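You operate a simulated robot arm through the tools that you are given. There is no shell and no other tool. Be economical: measure what you need, move in short steps, check, and stop when the job is done.

The job below is to be done with a simulated robot arm. You get a single attempt, and the scene is never put back.

JOB
Put the jar that says "Blue" from the top of the small bench on the yellow roundel there and the jar marked "Orange" on the pane there.
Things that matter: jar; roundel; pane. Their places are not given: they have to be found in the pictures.

Only the result counts: the job must be done as asked and must still hold three seconds after the hand-in. Knocking over, shifting, dropping, spilling or breaking anything else fails it.

ROBOT AND FRAMES
A 7-joint arm with a two-finger parallel gripper, fixed in place. Base frame: the origin is at the foot of the arm, x ahead of it, y to its left, z up; the work surface is at about z = 0.8. Lengths are in m, angles in rad, forces in N, time in s.
With the tool pointing down near the work surface it reaches from about 0.24 to 0.68 m from the base axis. Its first joint turns from -1.152 to 1.152 rad. Payload 2.4 kg.
The tool frame sits at the grasp point between the pads (the TCP): z along the fingers, y along the line on which they close. The tips reach 0.03 m beyond it. Largest opening 0.094 m; finger width 0.028, thickness 0.01; the body of the gripper, 0.05 by 0.096 m, starts 0.055 m behind the TCP.
Orientation is that of the tool frame in the base frame, as [roll, pitch, yaw] about the fixed x, y, z axes, in that order (R = Rz(yaw) Ry(pitch) Rx(roll)). With the fingers straight down and closing along the base's y, the tool's x points along the base's -x, its y along +y and its z along -z.

CONTROLS
- The arm moves only by the tool jog_arm. Its argument "targets" is a list of rows, each a list of 3 entries, a list of its own where there are three numbers: the shift along the base's x, y, z in m, then the turn, a rotation vector about the base's x, y, z in rad, then the finger opening in m, from 0 to 0.094. In form: [[[tx, ty, tz], [wx, wy, wz], jaw], ...]. A call has 1 to 10 rows; each row is the pose to reach, as a shift and turn from the pose commanded when the call began. A row lasts 0.2 s, in which the tool goes at most 0.05 m and 0.15 rad; a call with a longer step from one row to the next is refused whole, and so is a gripper value outside its range. Where a pose cannot be reached the arm comes as near as it can. A force on the tool above 40 N (or 10 N above the force at the start of the call, whichever is more), or a blocked arm, ends the call early, and 0.2 s more pass. The fingers move at their own pace (about 0.153 m/s each) and stop on an object; they squeeze with about 36 N. The grip force told is the motor's: it shows also when the fingers shut on nothing. Time passes only in rows, and 0.2 s behind the last, so rows that repeat a pose let the fingers close. The reply holds the time, the measured pose of the TCP, the force on the tool along the base axes, the opening and the grip force, in the units named above and with some noise, and new pictures: "views" is both (left out), scene, wrist or none.
- Cameras (640 x 400 px; columns grow to the right, rows downward): "scene" is fixed at [0.0463, 0.5183, 1.4351]; the picture's right is [-0.42, -0.91, 0.00], its down [-0.68, 0.31, -0.66] and it looks along [0.60, -0.28, -0.75] (base axes); focal length 373 px, centre (320, 200). "wrist" rides on the gripper at [-0.037, 0, -0.058] in the tool frame; the picture's right is [0.00, -1.00, 0.00], its down [0.97, 0.00, -0.24] and it looks along [0.24, 0.00, 0.97] (tool axes); focal length 218 px, centre (320, 200).
- locate(camera, pixels): there is no depth. For up to 12 entries [column, row, z] of the newest picture of that camera ("zoom" is the newest enlarged one), the place [x, y] in the base frame at which the ray of that pixel passes the height z, good to about 0.002 m, but the place of the scene camera against the robot may be out by one fixed shift of up to 0.025 m in any direction. It takes no simulated time.
- inspect(camera, box): a new picture of the part [left, top, right, bottom] of that camera's present view, enlarged. It takes no simulated time.
- close_job(): hands the job in; it is judged then, once.

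Keep the steps short. Do not move on a guess: measure, check each grasp and each placing, and mend mistakes. In all there are 60 turns and 120 pictures (those below and enlarged ones count). Leave the gripper open and the arm clear of the work at the hand-in unless told otherwise, and finish with a single line.

The tools are called after ">>>" as name(argument=value, ...) on one line, values as JSON. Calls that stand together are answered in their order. jog_arm: Moves the arm, as the interface text tells. Its arguments: {"type":"object","properties":{"targets":{"type":"array","items":{"type":"array"}},"views":{"type":"string","enum":["both","scene","wrist","none"]}},"required":["targets"]} The other tools are called the same way: locate (camera, pixels) gives the place at which the rays of pixels pass given heights; inspect (camera, box) takes an enlarged picture of a part of a camera's view; close_job () hands the job in.

At the start:

```text
t: 0.0
tool_pos: [0.3278, 0.1889, 1.0587]
ee_rot: [-3.139, 0.0, -3.141]
contact_force: [-0.9, -0.1, 0.3]
opening: 0.0939
grasp_force: 0.1
```

scene: 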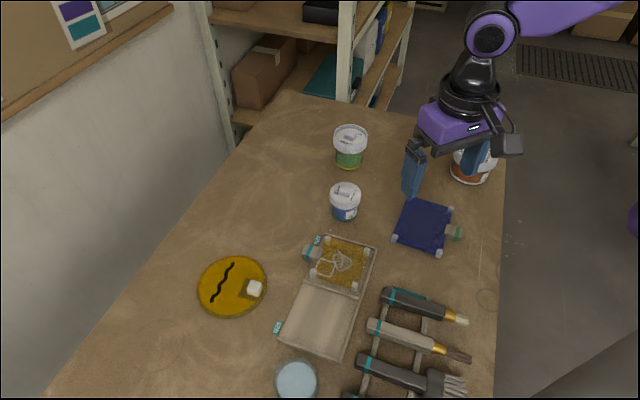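
wrist: 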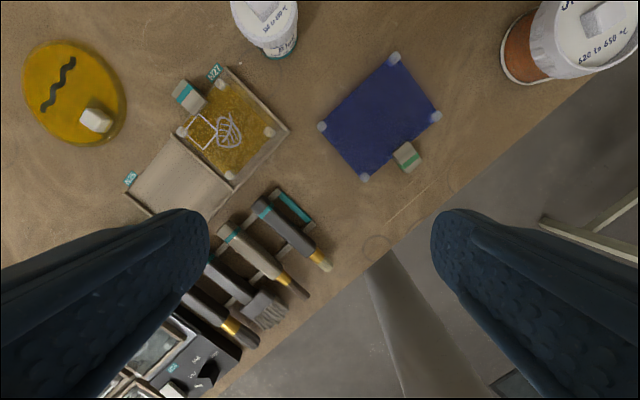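

I see three lidded jars, a yellow disc, a blue pane and a tray with a yellow pane. I'll enlarge these to read the labels.

>>> inspect(camera="scene", box=[300, 100, 520, 260])

>>> inspect(camera="scene", box=[180, 220, 400, 400])

>>> inspect(camera="wrist", box=[0, 0, 320, 200])

>>> inspect(camera="wrist", box=[320, 0, 640, 200])

```text
2.50 times, centred on (410, 180) of scene
```

zoom: 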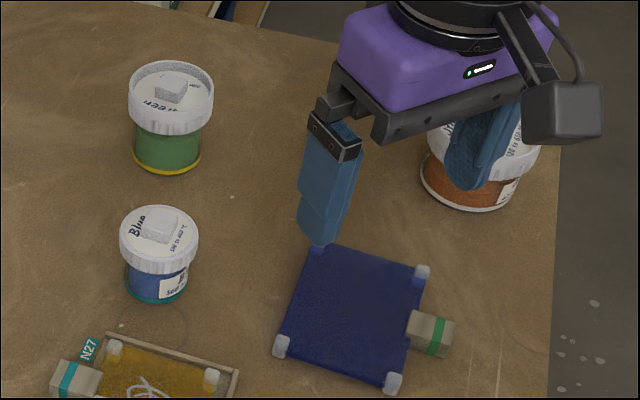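

```text
2.22 times, centred on (290, 310) of scene
```

zoom: 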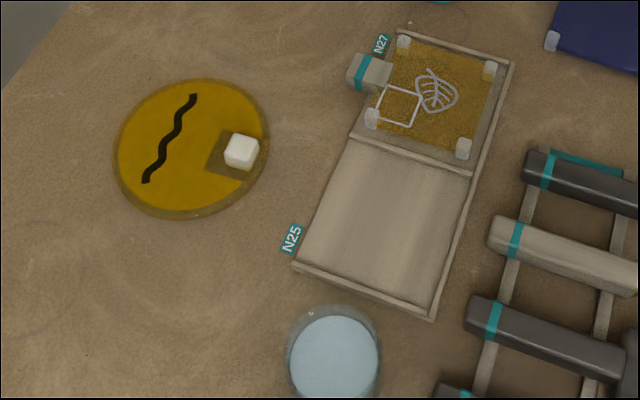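

```text
2.00 times, centred on (160, 100) of wrist
```

zoom: 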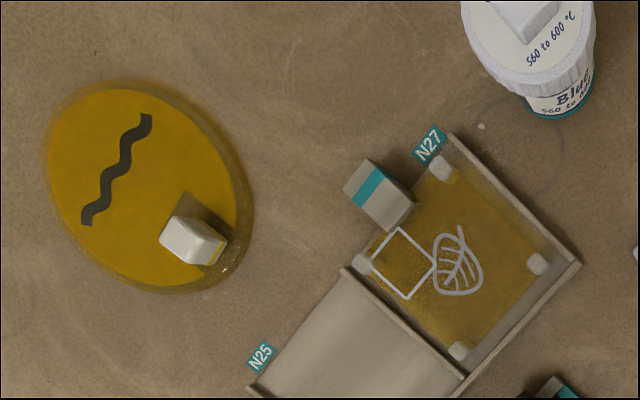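

```text
2.00 times, centred on (480, 100) of wrist
```

zoom: 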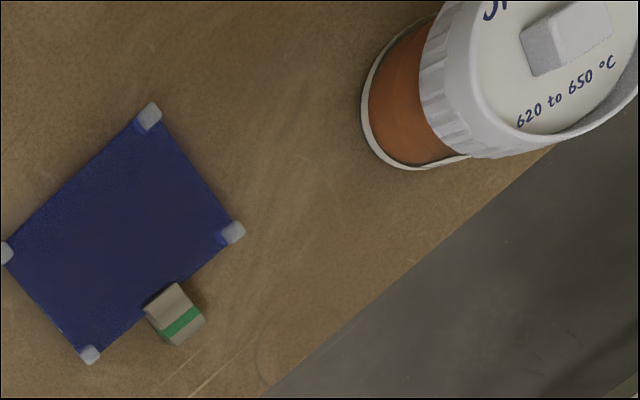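

The Blue jar stands in the middle. The orange-bodied jar's lid is partly cut off ("S…/620 to 650"). I'll move toward -y and up to read it and see the rest of the bench.

>>> jog_arm(targets=[[[0, -0.04, 0.02], [0, 0, 0], 0.094], [[0, -0.08, 0.04], [0, 0, 0], 0.094], [[0, -0.12, 0.06], [0, 0, 0], 0.094], [[0, -0.16, 0.08], [0, 0, 0], 0.094], [[0, -0.2, 0.1], [0, 0, 0], 0.094], [[0, -0.2, 0.1], [0, 0, 0], 0.094]])

```text
t: 1.4
tool_pos: [0.3279, -0.0128, 1.1594]
ee_rot: [3.141, 0.002, 3.141]
contact_force: [-0.1, -0.2, 0.7]
opening: 0.0939
grasp_force: 0.0
```

scene: 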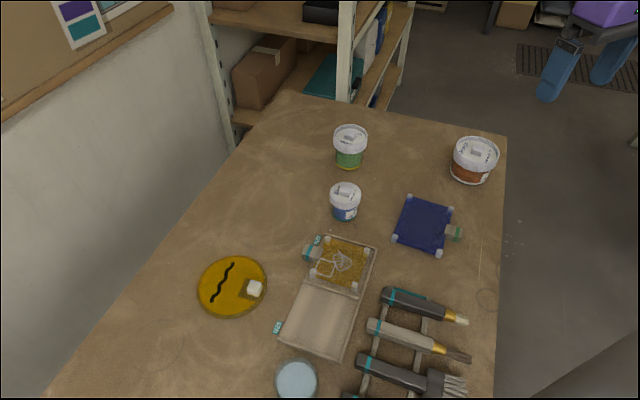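
wrist: 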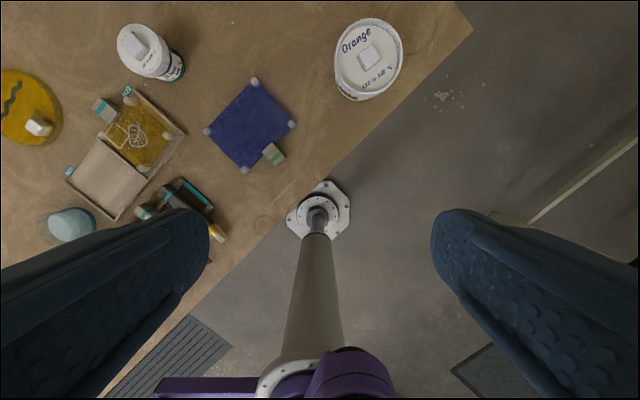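

>>> inspect(camera="wrist", box=[0, 0, 480, 300])

>>> inspect(camera="wrist", box=[290, 0, 450, 110])

>>> inspect(camera="scene", box=[320, 110, 510, 260])

>>> locate(camera="wrist", pixels=[[369, 57, 0.87], [340, 94, 0.8], [386, 92, 0.8], [254, 82, 0.81], [292, 124, 0.81], [207, 131, 0.81], [244, 170, 0.81], [145, 46, 0.87], [30, 107, 0.81], [275, 154, 0.81], [172, 75, 0.8]])

```text
1.33 times, centred on (240, 150) of wrist
```

zoom: 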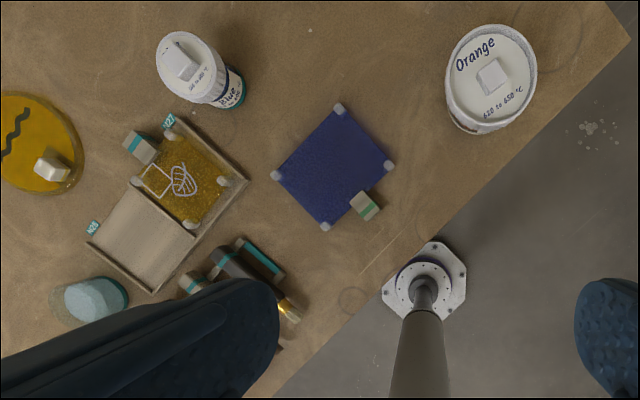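

```text
3.64 times, centred on (370, 55) of wrist
```

zoom: 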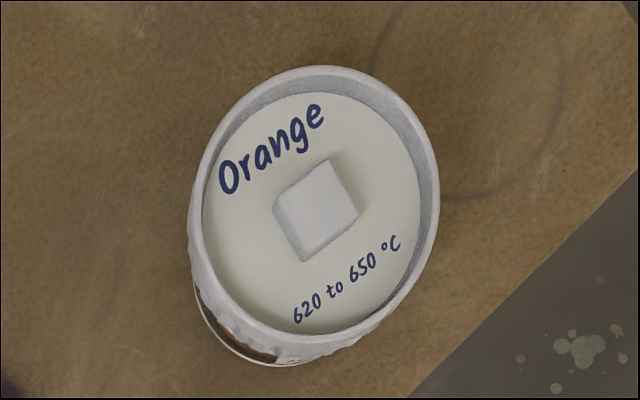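

```text
2.67 times, centred on (415, 185) of scene
```

zoom: 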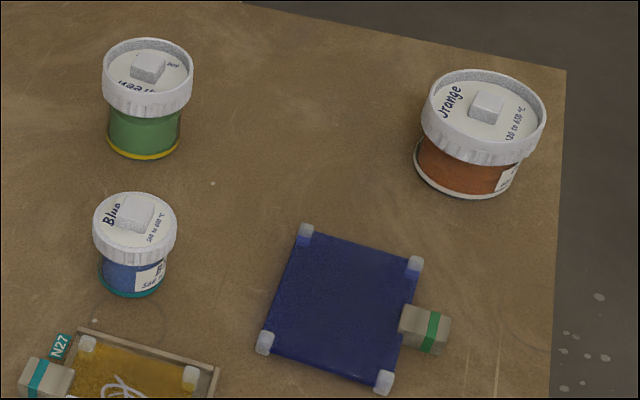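

```text
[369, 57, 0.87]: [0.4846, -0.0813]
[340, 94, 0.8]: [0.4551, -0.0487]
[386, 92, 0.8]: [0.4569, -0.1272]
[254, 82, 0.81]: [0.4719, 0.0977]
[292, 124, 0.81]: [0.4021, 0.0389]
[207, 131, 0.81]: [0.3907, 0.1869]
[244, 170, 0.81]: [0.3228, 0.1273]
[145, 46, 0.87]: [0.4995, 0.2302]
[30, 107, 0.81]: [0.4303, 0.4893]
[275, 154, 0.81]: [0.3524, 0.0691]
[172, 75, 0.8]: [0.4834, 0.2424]
```

The "Orange" lid is confirmed. I'll look over the other side of the bench, to make sure which object is the pane and see the roundel.

>>> jog_arm(targets=[[[0, 0.045, -0.01], [0, 0, 0], 0.094], [[0, 0.09, -0.02], [0, 0, 0], 0.094], [[0, 0.135, -0.03], [0, 0, 0], 0.094], [[0, 0.18, -0.04], [0, 0, 0], 0.094], [[0, 0.225, -0.04], [0, 0, 0], 0.094], [[0, 0.27, -0.04], [0, 0, 0], 0.094], [[0, 0.31, -0.04], [0, 0, 0], 0.094], [[0, 0.31, -0.04], [0, 0, 0], 0.094]], views="wrist")

```text
t: 3.2
tool_pos: [0.3274, 0.2991, 1.121]
ee_rot: [3.14, 0.0, -3.141]
contact_force: [-0.6, -0.5, -0.3]
opening: 0.0941
grasp_force: 0.0
```

wrist: 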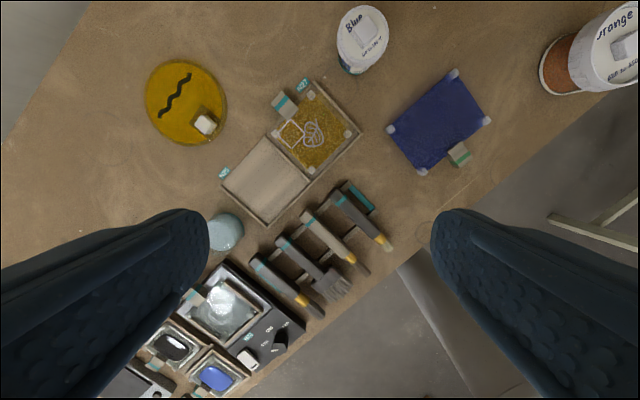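

>>> inspect(camera="wrist", box=[360, 40, 520, 200])

>>> inspect(camera="wrist", box=[210, 60, 370, 220])

>>> inspect(camera="wrist", box=[120, 40, 250, 160])

>>> inspect(camera="wrist", box=[90, 210, 330, 400])

```text
2.50 times, centred on (440, 120) of wrist
```

zoom: 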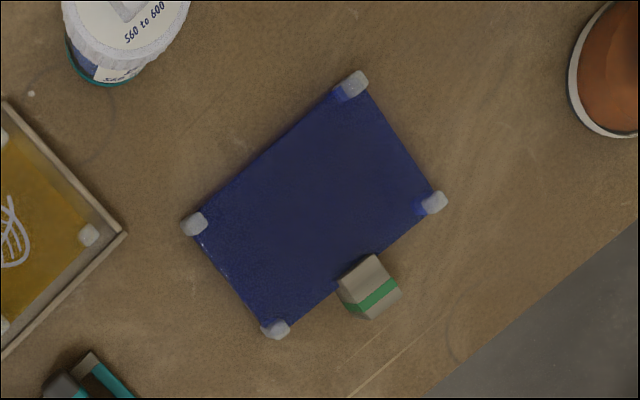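

```text
2.50 times, centred on (290, 140) of wrist
```

zoom: 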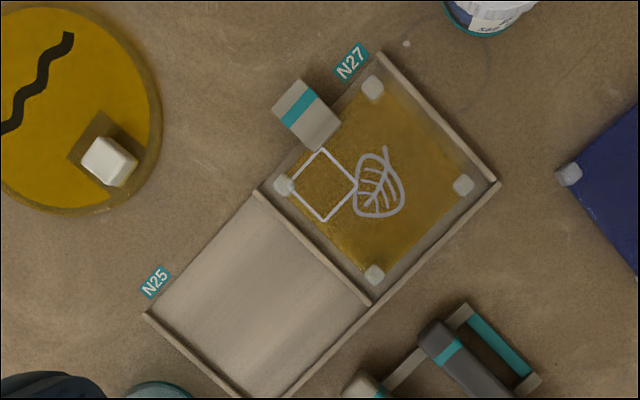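

```text
3.33 times, centred on (185, 100) of wrist
```

zoom: 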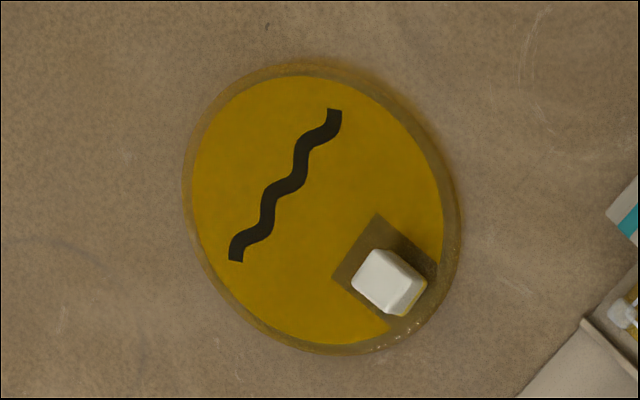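

```text
2.11 times, centred on (210, 305) of wrist
```

zoom: 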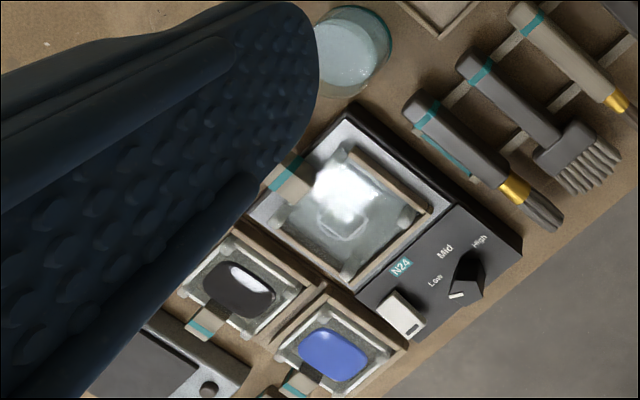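

The pane must be the plain blue glass square lying loose on the bench. The yellow one with the drawing is filed in rack N27. Next I'll move above the Blue jar to measure it.

>>> jog_arm(targets=[[[0.04, -0.02, 0], [0, 0, 0], 0.094], [[0.08, -0.04, 0], [0, 0, 0], 0.094], [[0.12, -0.06, 0], [0, 0, 0], 0.094], [[0.15, -0.075, 0], [0, 0, 0], 0.094], [[0.15, -0.075, 0], [0, 0, 0], 0.094]], views="wrist")

```text
t: 4.4
tool_pos: [0.4764, 0.2236, 1.1203]
ee_rot: [-3.141, -0.001, 3.141]
contact_force: [-0.2, -0.1, -1.0]
opening: 0.0942
grasp_force: 0.0
```

wrist: 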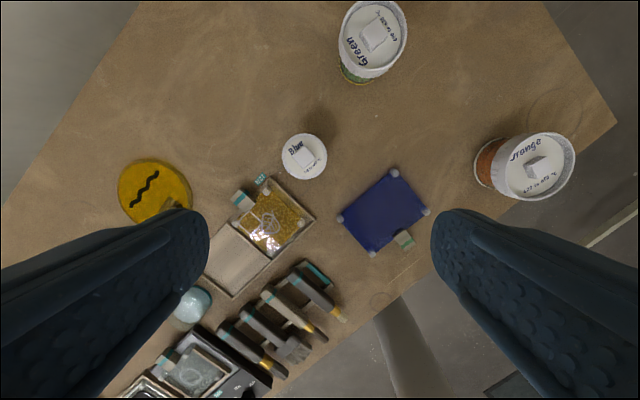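

>>> inspect(camera="wrist", box=[254, 117, 354, 197])

>>> inspect(camera="wrist", box=[460, 110, 600, 220])

>>> inspect(camera="scene", box=[320, 170, 370, 230])

>>> locate(camera="wrist", pixels=[[304, 157, 0.8], [304, 157, 0.85], [304, 157, 0.9], [118, 190, 0.81], [192, 190, 0.81], [155, 158, 0.81], [338, 218, 0.81], [393, 172, 0.81], [426, 211, 0.81], [372, 253, 0.81], [404, 239, 0.81]])

>>> locate(camera="scene", pixels=[[345, 193, 0.86], [345, 193, 0.88], [345, 219, 0.8], [333, 210, 0.8], [357, 212, 0.8], [409, 198, 0.81], [450, 208, 0.81], [395, 239, 0.81], [438, 253, 0.81]])

```text
5.00 times, centred on (304, 157) of wrist
```

zoom: 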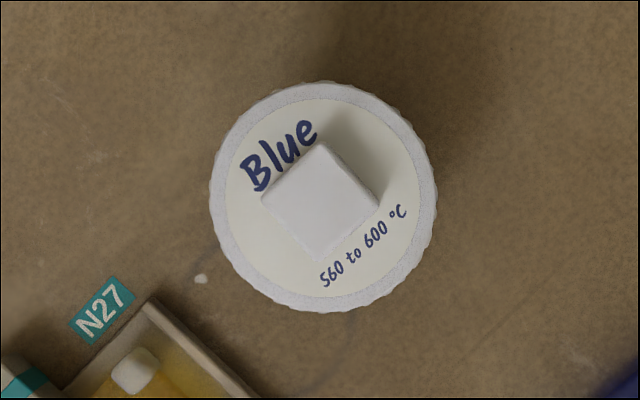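

```text
3.64 times, centred on (530, 165) of wrist
```

zoom: 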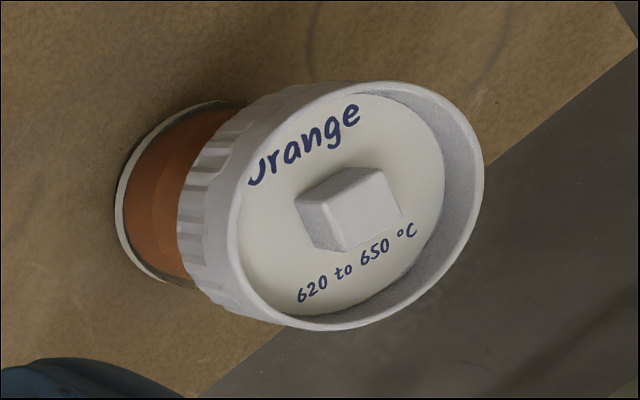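

```text
6.67 times, centred on (345, 200) of scene
```

zoom: 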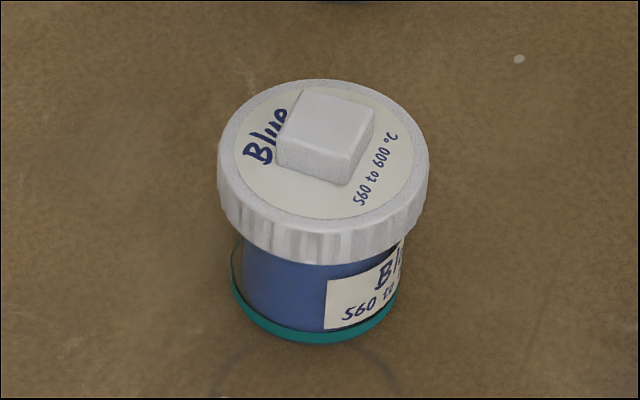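

```text
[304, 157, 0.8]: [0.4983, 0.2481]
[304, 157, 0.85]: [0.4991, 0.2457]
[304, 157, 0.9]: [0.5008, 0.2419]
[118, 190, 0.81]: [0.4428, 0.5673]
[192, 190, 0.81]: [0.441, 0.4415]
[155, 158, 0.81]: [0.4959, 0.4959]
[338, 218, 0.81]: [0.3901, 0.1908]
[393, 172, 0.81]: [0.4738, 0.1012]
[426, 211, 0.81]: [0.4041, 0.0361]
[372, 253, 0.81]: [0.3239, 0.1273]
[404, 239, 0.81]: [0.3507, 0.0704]
```

```text
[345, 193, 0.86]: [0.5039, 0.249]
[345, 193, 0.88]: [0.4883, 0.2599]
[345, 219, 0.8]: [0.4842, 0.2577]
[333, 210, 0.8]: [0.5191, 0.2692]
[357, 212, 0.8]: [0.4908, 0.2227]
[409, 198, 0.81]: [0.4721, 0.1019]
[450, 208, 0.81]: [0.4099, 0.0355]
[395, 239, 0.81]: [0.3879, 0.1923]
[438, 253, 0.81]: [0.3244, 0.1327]
```

The Blue jar centre is at about (0.500, 0.245), with its lid about 0.067 wide and its top near z = 0.86. I'll move over it and down to z = 0.95, then check before descending.

>>> jog_arm(targets=[[[0.012, 0.011, -0.04], [0, 0, 0], 0.094], [[0.023, 0.021, -0.08], [0, 0, 0], 0.094], [[0.023, 0.021, -0.12], [0, 0, 0], 0.094], [[0.023, 0.021, -0.16], [0, 0, 0], 0.094], [[0.023, 0.021, -0.18], [0, 0, 0], 0.094], [[0.023, 0.021, -0.18], [0, 0, 0], 0.094]])

```text
t: 5.8
tool_pos: [0.4999, 0.2441, 0.9377]
ee_rot: [3.141, -0.002, -3.141]
contact_force: [0.2, 0.2, 1.4]
opening: 0.0941
grasp_force: 0.1
```

scene: 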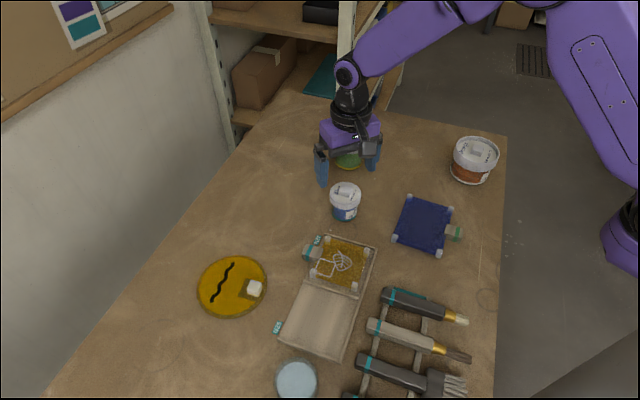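
wrist: 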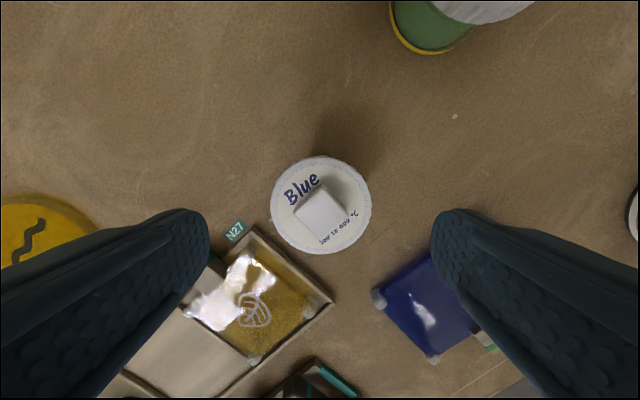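

>>> inspect(camera="wrist", box=[240, 140, 400, 270])

>>> locate(camera="wrist", pixels=[[320.5, 205, 0.845], [320.5, 205, 0.86], [270, 205, 0.85], [371, 205, 0.85], [320, 157, 0.85], [320, 254, 0.85], [270, 205, 0.86], [371, 205, 0.86]])

```text
3.08 times, centred on (320, 205) of wrist
```

zoom: 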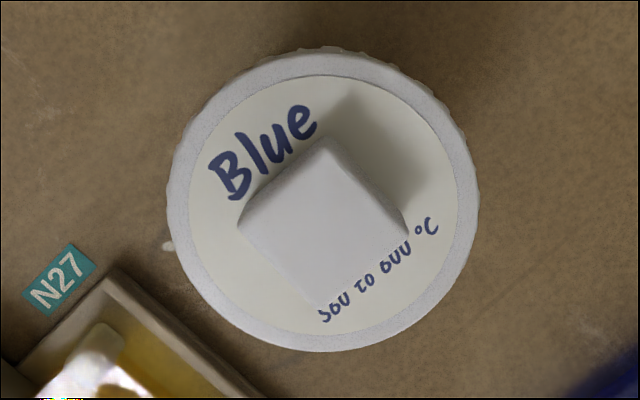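

```text
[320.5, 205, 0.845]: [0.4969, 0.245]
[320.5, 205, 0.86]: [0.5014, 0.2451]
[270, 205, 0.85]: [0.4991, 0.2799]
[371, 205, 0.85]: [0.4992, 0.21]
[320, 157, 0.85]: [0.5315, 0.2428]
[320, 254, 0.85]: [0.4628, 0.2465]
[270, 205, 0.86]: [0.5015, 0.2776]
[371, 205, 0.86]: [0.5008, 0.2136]
```

The TCP is over the lid centre. I'll descend to z ≈ 0.845 and close.

>>> jog_arm(targets=[[[0, 0.001, -0.03], [0, 0, 0], 0.094], [[0, 0.001, -0.06], [0, 0, 0], 0.094], [[0, 0.001, -0.08], [0, 0, 0], 0.094], [[0, 0.001, -0.093], [0, 0, 0], 0.094], [[0, 0.001, -0.093], [0, 0, 0], 0.094], [[0, 0.001, -0.093], [0, 0, 0], 0.06], [[0, 0.001, -0.093], [0, 0, 0], 0.05], [[0, 0.001, -0.093], [0, 0, 0], 0.05]])

```text
t: 7.6
tool_pos: [0.5014, 0.2449, 0.8442]
ee_rot: [-3.142, 0.0, 3.14]
contact_force: [0.0, -1.3, 1.0]
opening: 0.0639
grasp_force: 35.9
```

scene: 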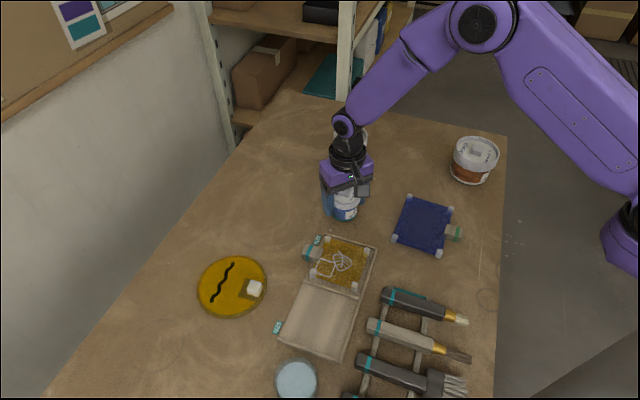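
wrist: 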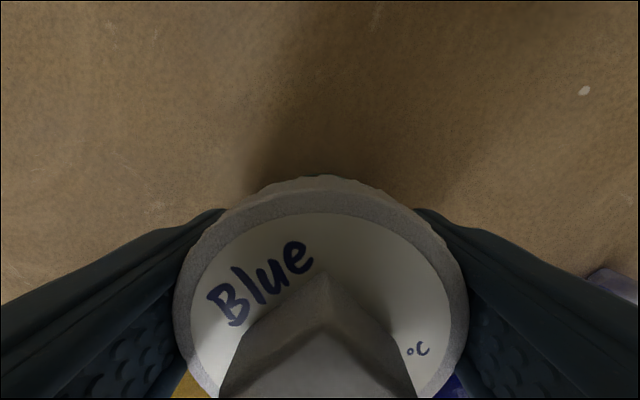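

The jar is held at 0.064 with 36 N. I'll lift it gently and check that jar and lid come up together.

>>> jog_arm(targets=[[[0, 0, 0.01], [0, 0, 0], 0.05], [[0, 0, 0.03], [0, 0, 0], 0.05], [[0, 0, 0.06], [0, 0, 0], 0.05], [[0, 0, 0.09], [0, 0, 0], 0.05], [[0, 0, 0.12], [0, 0, 0], 0.05], [[0, 0, 0.12], [0, 0, 0], 0.05]], views="scene")

>>> inspect(camera="scene", box=[300, 80, 420, 220])

>>> inspect(camera="scene", box=[180, 240, 290, 330])

>>> locate(camera="scene", pixels=[[197, 288, 0.8], [268, 282, 0.8], [238, 257, 0.8], [228, 318, 0.8], [255, 288, 0.82]])

```text
t: 9.0
tool_pos: [0.5013, 0.2448, 0.9664]
ee_rot: [3.14, 0.0, 3.141]
contact_force: [0.2, -0.3, -1.6]
opening: 0.0643
grasp_force: 35.5
```

scene: 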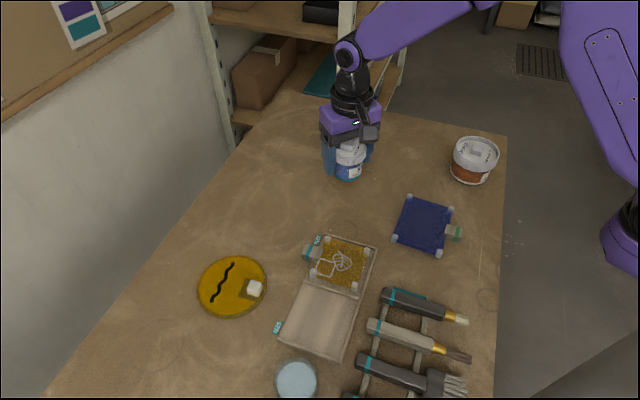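

```text
2.86 times, centred on (360, 150) of scene
```

zoom: 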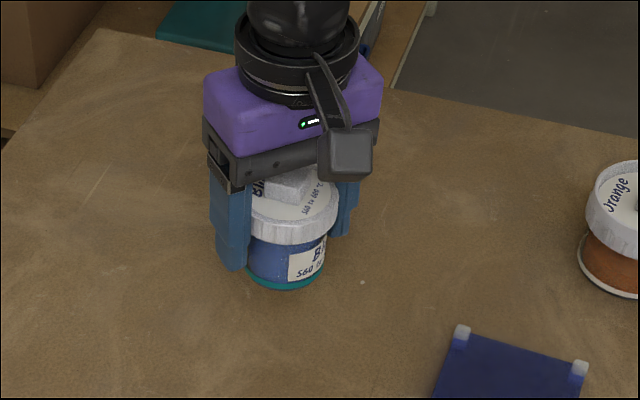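

```text
4.44 times, centred on (235, 285) of scene
```

zoom: 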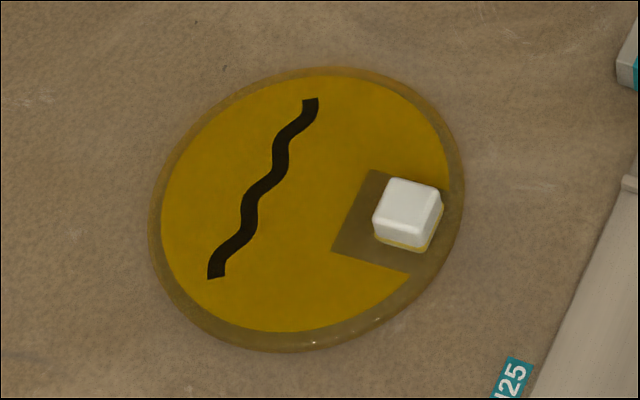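

```text
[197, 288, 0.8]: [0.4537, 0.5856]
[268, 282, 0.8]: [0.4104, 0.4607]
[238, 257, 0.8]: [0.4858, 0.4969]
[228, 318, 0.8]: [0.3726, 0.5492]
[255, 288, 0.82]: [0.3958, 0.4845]
```

The jar came up whole. The roundel centre is near (0.433, 0.514), with its white knob on the side toward the base. I'll carry the jar halfway with part of a 45° turn, so the fingers will straddle the knob's direction, and look again.

>>> jog_arm(targets=[[[-0.01, 0.035, 0.01], [0, 0, 0.13], 0.05], [[-0.02, 0.07, 0.01], [0, 0, 0.26], 0.05], [[-0.03, 0.105, 0.01], [0, 0, 0.39], 0.05], [[-0.05, 0.14, 0.01], [0, 0, 0.52], 0.05], [[-0.07, 0.16, 0.01], [0, 0, 0.65], 0.05], [[-0.09, 0.175, 0.01], [0, 0, 0.785], 0.05], [[-0.09, 0.175, 0.01], [0, 0, 0.785], 0.05]])

```text
t: 10.6
tool_pos: [0.4111, 0.4196, 0.9743]
ee_rot: [-3.142, 0.0, -2.355]
contact_force: [0.9, -0.1, -0.9]
opening: 0.0642
grasp_force: 36.4
```

scene: 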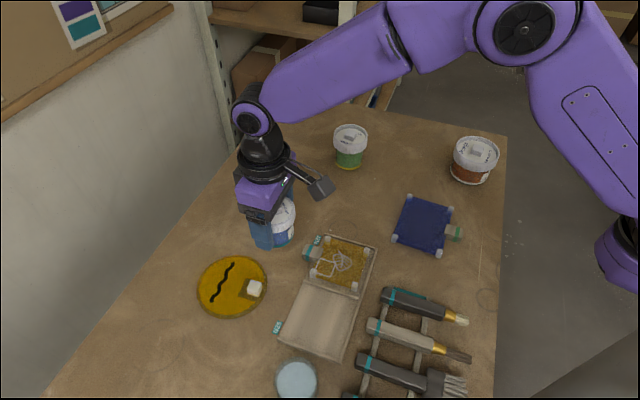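
wrist: 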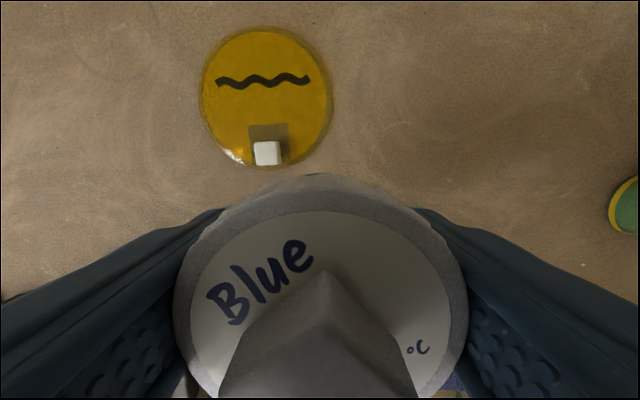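

>>> locate(camera="wrist", pixels=[[199, 98, 0.8], [334, 98, 0.8], [265, 27, 0.8], [266, 97, 0.8], [266, 97, 0.806], [267, 164, 0.806], [267, 146, 0.82], [249, 125, 0.803], [289, 125, 0.803]])

>>> inspect(camera="wrist", box=[180, 10, 360, 180])

```text
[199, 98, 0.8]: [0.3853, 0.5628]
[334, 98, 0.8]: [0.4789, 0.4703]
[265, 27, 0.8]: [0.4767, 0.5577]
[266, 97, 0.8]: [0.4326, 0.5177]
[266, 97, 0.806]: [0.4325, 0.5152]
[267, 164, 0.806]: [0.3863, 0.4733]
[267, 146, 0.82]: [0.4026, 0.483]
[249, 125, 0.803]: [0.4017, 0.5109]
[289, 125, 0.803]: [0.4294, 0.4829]
```

```text
2.35 times, centred on (270, 95) of wrist
```

zoom: 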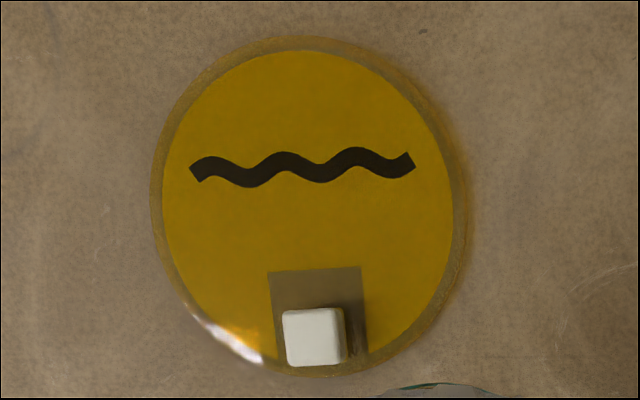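

The disc centre is (0.432, 0.515) with radius 0.065, and the knob's inner face is about 0.034 from the centre. I'll move the jar over (0.435, 0.518) and down to z = 0.90.

>>> jog_arm(targets=[[[0.008, 0.035, 0], [0, 0, 0.0], 0.05], [[0.016, 0.07, 0], [0, 0, 0.0], 0.05], [[0.024, 0.0985, 0], [0, 0, 0.0], 0.05], [[0.024, 0.0985, -0.03], [0, 0, 0.0], 0.05], [[0.024, 0.0985, -0.06], [0, 0, 0.0], 0.05], [[0.024, 0.0985, -0.074], [0, 0, 0.0], 0.05], [[0.024, 0.0985, -0.074], [0, 0, 0.0], 0.05]])

>>> inspect(camera="scene", box=[170, 200, 310, 340])

```text
t: 12.2
tool_pos: [0.4369, 0.5209, 0.9007]
ee_rot: [3.141, -0.001, -2.357]
contact_force: [0.0, 0.1, -2.4]
opening: 0.0642
grasp_force: 36.2
```

scene: 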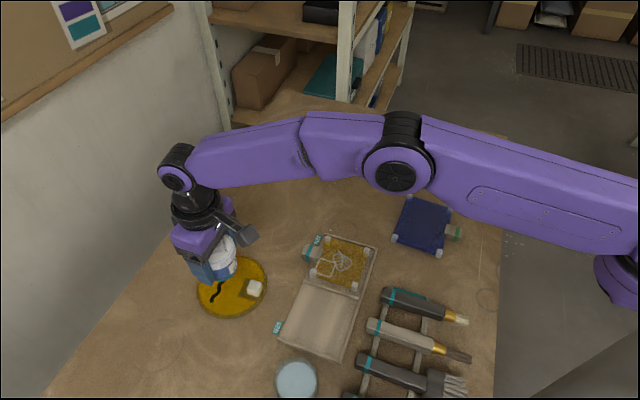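
wrist: 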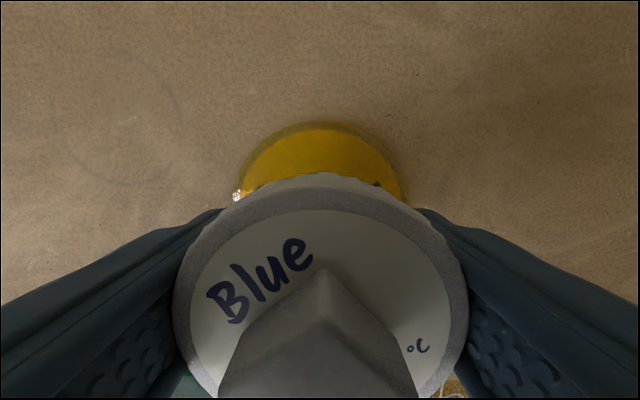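

```text
2.86 times, centred on (240, 270) of scene
```

zoom: 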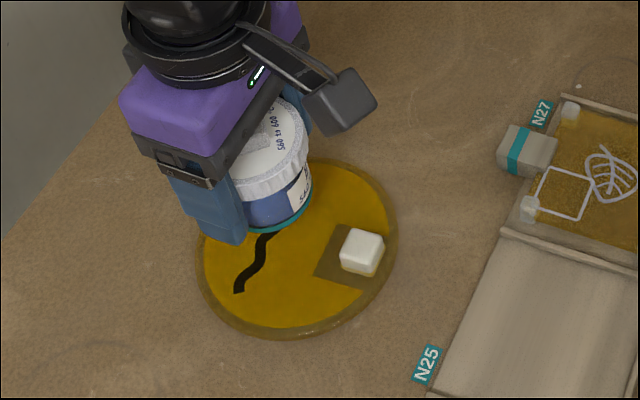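

The jar is over the disc, clear of the knob. I'll lower it until its bottom is about 1 cm above the bench and read the force.

>>> jog_arm(targets=[[[-0.001, -0.002, -0.02], [0, 0, 0.0], 0.05], [[-0.001, -0.002, -0.035], [0, 0, 0.0], 0.05], [[-0.001, -0.002, -0.044], [0, 0, 0.0], 0.05], [[-0.001, -0.002, -0.044], [0, 0, 0.0], 0.05]], views="scene")

>>> inspect(camera="scene", box=[170, 220, 290, 340])

```text
t: 13.2
tool_pos: [0.4334, 0.5173, 0.8575]
ee_rot: [-3.141, 0.0, -2.356]
contact_force: [-1.3, 0.5, -2.2]
opening: 0.064
grasp_force: 36.3
```

scene: 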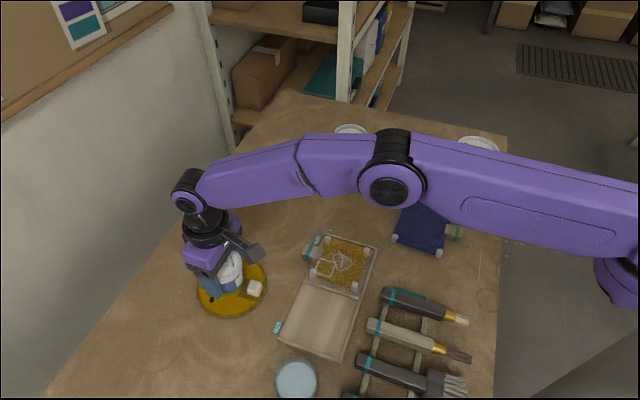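

```text
3.33 times, centred on (230, 280) of scene
```

zoom: 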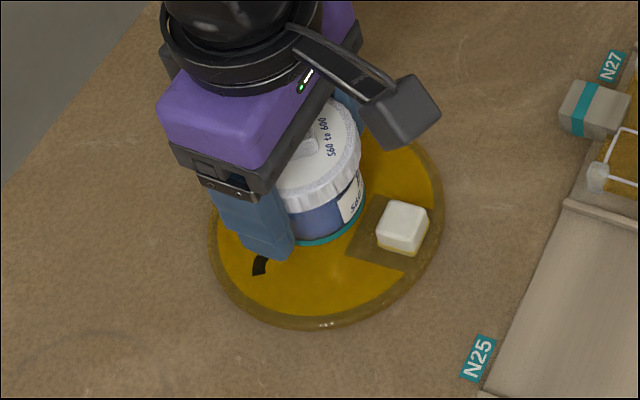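

I'll continue down in 1.5 mm steps, looking for a rise in force.

>>> jog_arm(targets=[[[0, 0, -0.0015], [0, 0, 0.0], 0.05], [[0, 0, -0.003], [0, 0, 0.0], 0.05], [[0, 0, -0.0045], [0, 0, 0], 0.05], [[0, 0, -0.0045], [0, 0, 0], 0.05]], views="none")

```text
t: 14.2
tool_pos: [0.4349, 0.5184, 0.8527]
ee_rot: [-3.141, 0.0, -2.356]
contact_force: [-0.5, 0.5, -1.8]
opening: 0.0642
grasp_force: 35.5
```

>>> jog_arm(targets=[[[0, 0, -0.001], [0, 0, 0.0], 0.05], [[0, 0, -0.002], [0, 0, 0.0], 0.05], [[0, 0, -0.002], [0, 0, 0], 0.05]], views="none")

```text
t: 15.0
tool_pos: [0.4353, 0.5179, 0.8522]
ee_rot: [-3.141, -0.001, -2.355]
contact_force: [-0.3, -1.5, 1.5]
opening: 0.0641
grasp_force: 35.8
```

>>> jog_arm(targets=[[[0, 0, -0.001], [0, 0, 0.0], 0.05], [[0, 0, -0.001], [0, 0, 0], 0.05]], views="scene")

>>> inspect(camera="scene", box=[190, 240, 280, 330])

```text
t: 15.6
tool_pos: [0.4351, 0.5181, 0.8517]
ee_rot: [-3.141, 0.002, -2.357]
contact_force: [-3.7, -5.9, 17.6]
opening: 0.0639
grasp_force: 35.9
```

scene: 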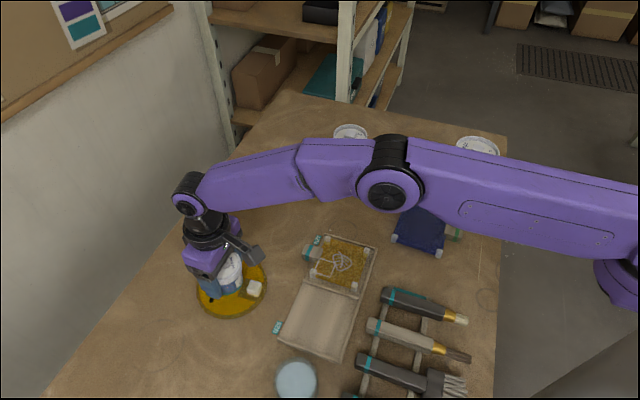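

```text
4.44 times, centred on (235, 285) of scene
```

zoom: 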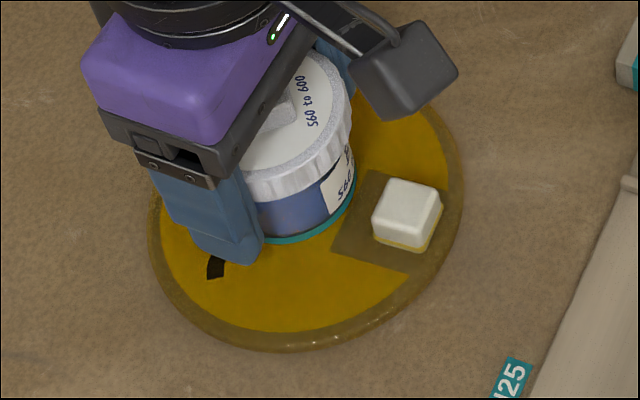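

A 17 N upward force shows the jar rests on the roundel. I'll ease up 1 mm, open the fingers and rise straight up.

>>> jog_arm(targets=[[[0, 0, 0.001], [0, 0, 0.0], 0.05], [[0, 0, 0.001], [0, 0, 0], 0.064], [[0, 0, 0.001], [0, 0, 0], 0.075], [[0, 0, 0.001], [0, 0, 0], 0.092], [[0, 0, 0.001], [0, 0, 0], 0.092], [[0, 0, 0.02], [0, 0, 0], 0.092], [[0, 0, 0.05], [0, 0, 0], 0.092], [[0, 0, 0.09], [0, 0, 0], 0.092], [[0, 0, 0.13], [0, 0, 0], 0.092], [[0, 0, 0.13], [0, 0, 0], 0.092]])

>>> inspect(camera="scene", box=[180, 220, 290, 330])

```text
t: 17.8
tool_pos: [0.4361, 0.5159, 0.9797]
ee_rot: [3.14, 0.0, -2.357]
contact_force: [-0.4, -0.2, -0.4]
opening: 0.0922
grasp_force: 0.0
```

scene: 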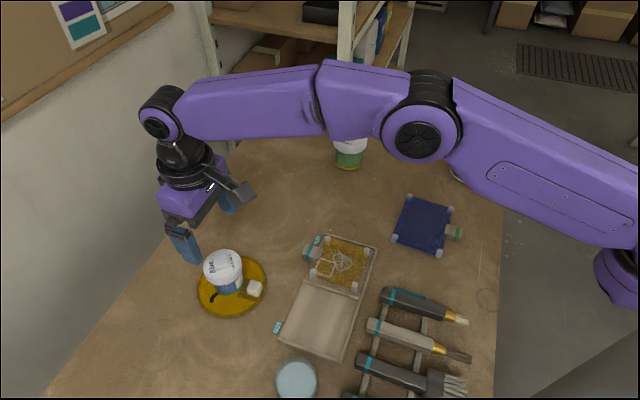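
wrist: 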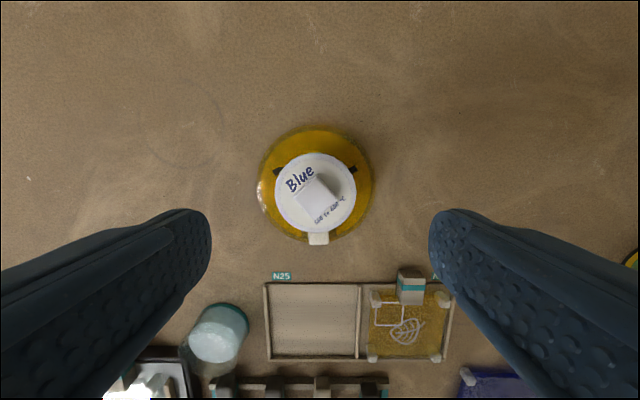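

```text
3.64 times, centred on (235, 275) of scene
```

zoom: 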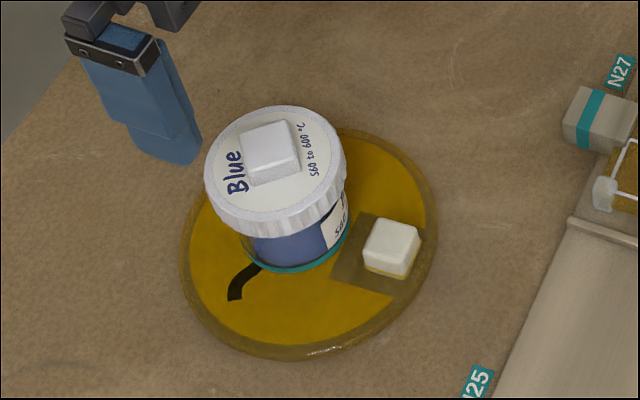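

The Blue jar stands on the roundel, upright and clear of the knob. Next I'll travel to the Orange jar at about (0.49, -0.085), high up.

>>> jog_arm(targets=[[[0, -0.02, 0.04], [0, 0, 0], 0.094], [[0, -0.06, 0.06], [0, 0, 0], 0.094], [[0, -0.108, 0.06], [0, 0, 0], 0.094], [[0, -0.156, 0.06], [0, 0, 0], 0.094], [[0, -0.204, 0.06], [0, 0, 0], 0.094], [[0, -0.252, 0.06], [0, 0, 0], 0.094], [[0, -0.3, 0.06], [0, 0, 0], 0.094], [[0, -0.348, 0.06], [0, 0, 0], 0.094], [[0, -0.396, 0.06], [0, 0, 0], 0.094]], views="none")

>>> jog_arm(targets=[[[0.0, -0.048, 0], [0, 0, 0], 0.094], [[0.0, -0.096, 0], [0, 0, 0], 0.094], [[0.01, -0.142, 0], [0, 0, 0], 0.094], [[0.02, -0.188, 0], [0, 0, 0], 0.094], [[0.03, -0.208, 0], [0, 0, 0], 0.094], [[0.03, -0.208, 0], [0, 0, 0], 0.094]])

```text
t: 19.8
tool_pos: [0.4327, 0.1225, 1.0383]
ee_rot: [-3.141, 0.004, -2.355]
contact_force: [-0.4, -0.3, 1.0]
opening: 0.094
grasp_force: 0.0
```

```text
t: 21.2
tool_pos: [0.4641, -0.0846, 1.0393]
ee_rot: [3.141, 0.001, -2.356]
contact_force: [-0.8, 0.0, 0.7]
opening: 0.0939
grasp_force: 0.2
```

scene: 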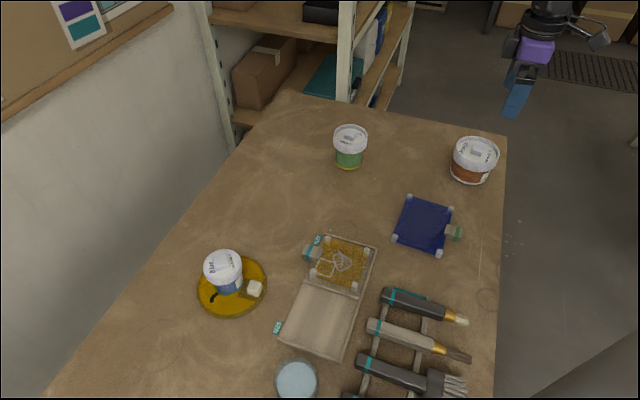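
wrist: 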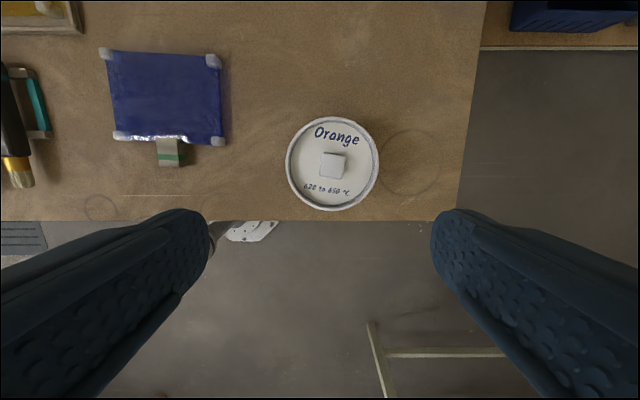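

>>> inspect(camera="wrist", box=[262, 104, 402, 224])

>>> locate(camera="wrist", pixels=[[285, 164, 0.85], [379, 164, 0.85], [285, 164, 0.87], [379, 164, 0.87], [332, 117, 0.86], [332, 211, 0.86], [332, 164, 0.86], [104, 53, 0.81], [214, 60, 0.81], [219, 140, 0.81], [120, 136, 0.81], [172, 152, 0.81]])

>>> inspect(camera="scene", box=[440, 125, 510, 195])

>>> locate(camera="scene", pixels=[[475, 152, 0.84], [475, 152, 0.85], [475, 152, 0.86], [475, 152, 0.87], [450, 172, 0.8], [489, 175, 0.8]])

```text
3.33 times, centred on (332, 164) of wrist
```

zoom: 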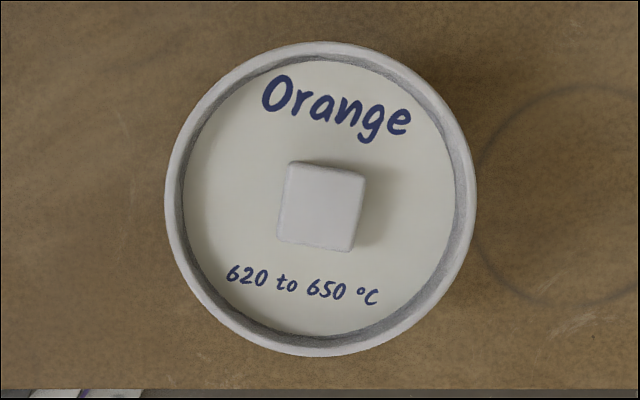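

```text
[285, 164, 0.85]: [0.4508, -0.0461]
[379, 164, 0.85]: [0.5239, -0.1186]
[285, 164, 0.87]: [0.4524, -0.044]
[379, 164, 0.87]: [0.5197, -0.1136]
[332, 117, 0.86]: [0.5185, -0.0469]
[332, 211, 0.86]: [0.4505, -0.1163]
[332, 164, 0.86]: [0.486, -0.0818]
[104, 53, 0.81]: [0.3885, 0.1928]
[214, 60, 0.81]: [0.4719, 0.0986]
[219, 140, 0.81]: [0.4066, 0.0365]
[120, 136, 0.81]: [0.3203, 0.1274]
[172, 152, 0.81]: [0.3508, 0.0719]
```

```text
5.71 times, centred on (475, 160) of scene
```

zoom: 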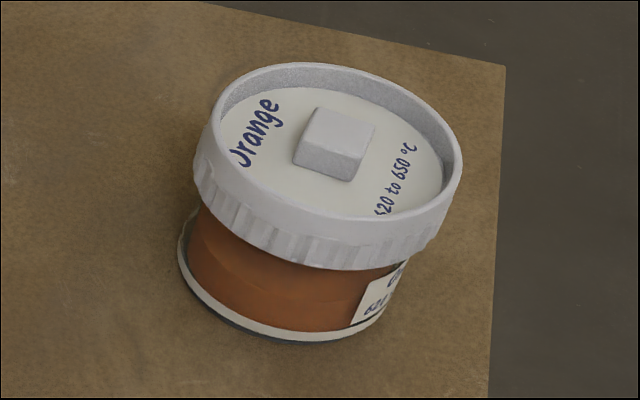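

```text
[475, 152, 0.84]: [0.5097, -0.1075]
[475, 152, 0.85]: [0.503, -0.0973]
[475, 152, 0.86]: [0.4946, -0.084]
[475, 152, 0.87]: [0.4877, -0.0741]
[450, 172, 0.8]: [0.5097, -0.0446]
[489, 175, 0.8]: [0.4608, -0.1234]
```

The Orange lid is about 0.10 m across, wider than the jaws open, so I'll grip its centre knob (about 0.025) inside the rim. The knob is turned about 9° clockwise in the picture. I'll turn by -0.155, centre on (0.485, -0.082), narrow the jaws to 0.05 and go down to z = 0.95.

>>> jog_arm(targets=[[[0.01, 0.001, -0.03], [0, 0, -0.08], 0.05], [[0.021, 0.003, -0.06], [0, 0, -0.155], 0.05], [[0.021, 0.003, -0.09], [0, 0, -0.155], 0.05], [[0.021, 0.003, -0.09], [0, 0, -0.155], 0.05], [[0.021, 0.003, -0.09], [0, 0, -0.155], 0.05]])

>>> inspect(camera="wrist", box=[200, 120, 440, 320])

```text
t: 22.4
tool_pos: [0.4846, -0.0827, 0.9512]
ee_rot: [-3.141, -0.002, -2.511]
contact_force: [-0.5, 0.8, 0.3]
opening: 0.05
grasp_force: 0.2
```

scene: 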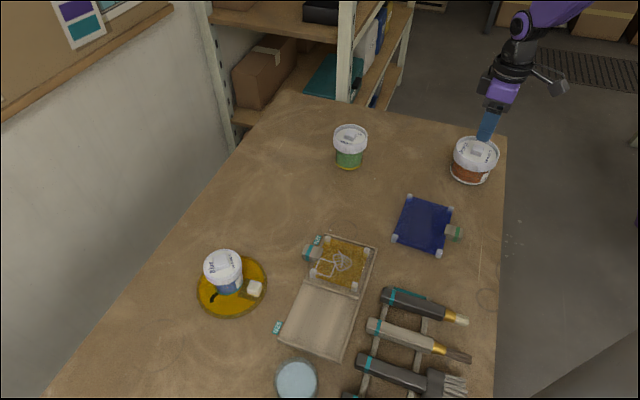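
wrist: 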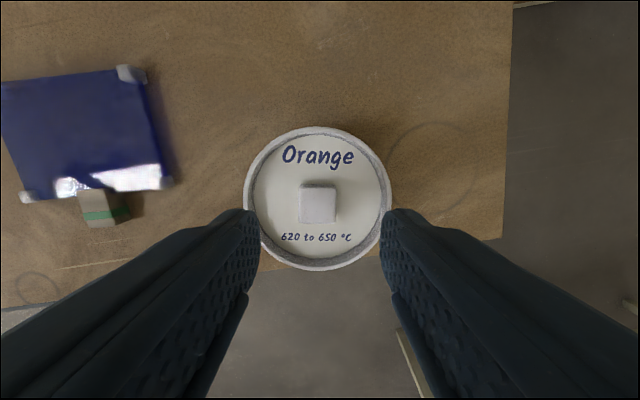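

```text
2.00 times, centred on (320, 220) of wrist
```

zoom: 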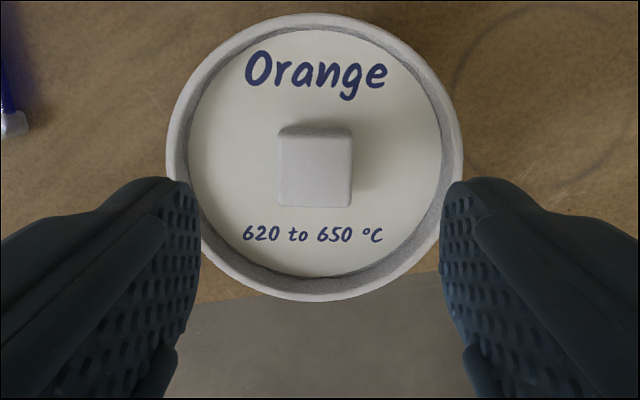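

The knob is aligned and centred. I'll descend to TCP z ≈ 0.892 (tips 0.862) and look.

>>> jog_arm(targets=[[[0, 0, -0.03], [0, 0, 0], 0.05], [[0, 0, -0.05], [0, 0, 0], 0.05], [[0, 0, -0.06], [0, 0, 0], 0.05], [[0, 0, -0.06], [0, 0, 0], 0.05]])

>>> inspect(camera="scene", box=[430, 90, 530, 190])

```text
t: 23.3
tool_pos: [0.4862, -0.0842, 0.8947]
ee_rot: [-3.141, 0.001, -2.511]
contact_force: [-6.2, 0.4, 12.7]
opening: 0.0498
grasp_force: 0.1
stopped in row 4: the force on the tool passed its limit (the readings are from after the stop); the commanded pose is now the measured one
```

scene: 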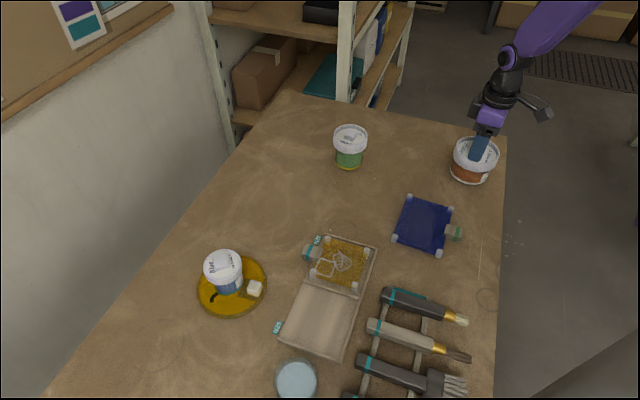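
wrist: 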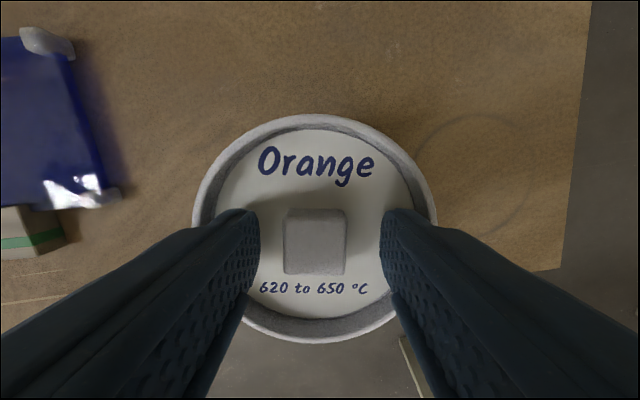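

```text
4.00 times, centred on (480, 140) of scene
```

zoom: 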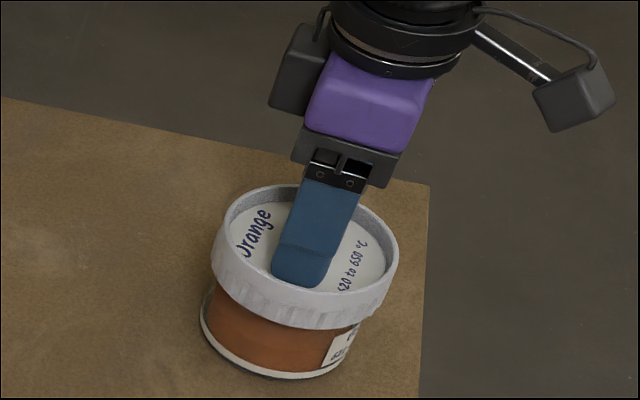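

Contact came at tip height 0.865, on either the lid face or the rim. I'll back up 4 mm, narrow the jaws to 0.038 to clear the rim, and probe down in small steps.

>>> jog_arm(targets=[[[-0.001, 0.0015, 0.004], [0, 0, 0], 0.05], [[-0.001, 0.0015, 0.004], [0, 0, 0], 0.038], [[-0.001, 0.0015, 0.004], [0, 0, 0], 0.038]], views="wrist")

>>> jog_arm(targets=[[[0, 0, -0.0015], [0, 0, 0], 0.038], [[0, 0, -0.003], [0, 0, 0], 0.038], [[0, 0, -0.003], [0, 0, 0], 0.038]], views="none")

```text
t: 24.1
tool_pos: [0.4853, -0.0821, 0.8968]
ee_rot: [-3.141, 0.002, -2.511]
contact_force: [0.2, 0.5, 0.4]
opening: 0.0379
grasp_force: 0.0
```

wrist: 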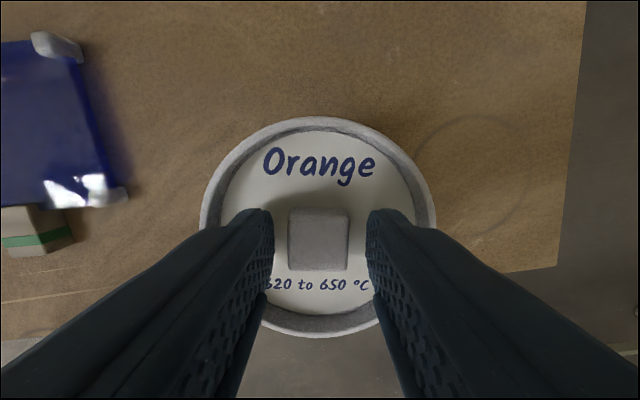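

```text
t: 24.9
tool_pos: [0.485, -0.0826, 0.8955]
ee_rot: [-3.139, 0.002, -2.513]
contact_force: [-0.2, 1.0, -0.2]
opening: 0.0381
grasp_force: 0.0
```

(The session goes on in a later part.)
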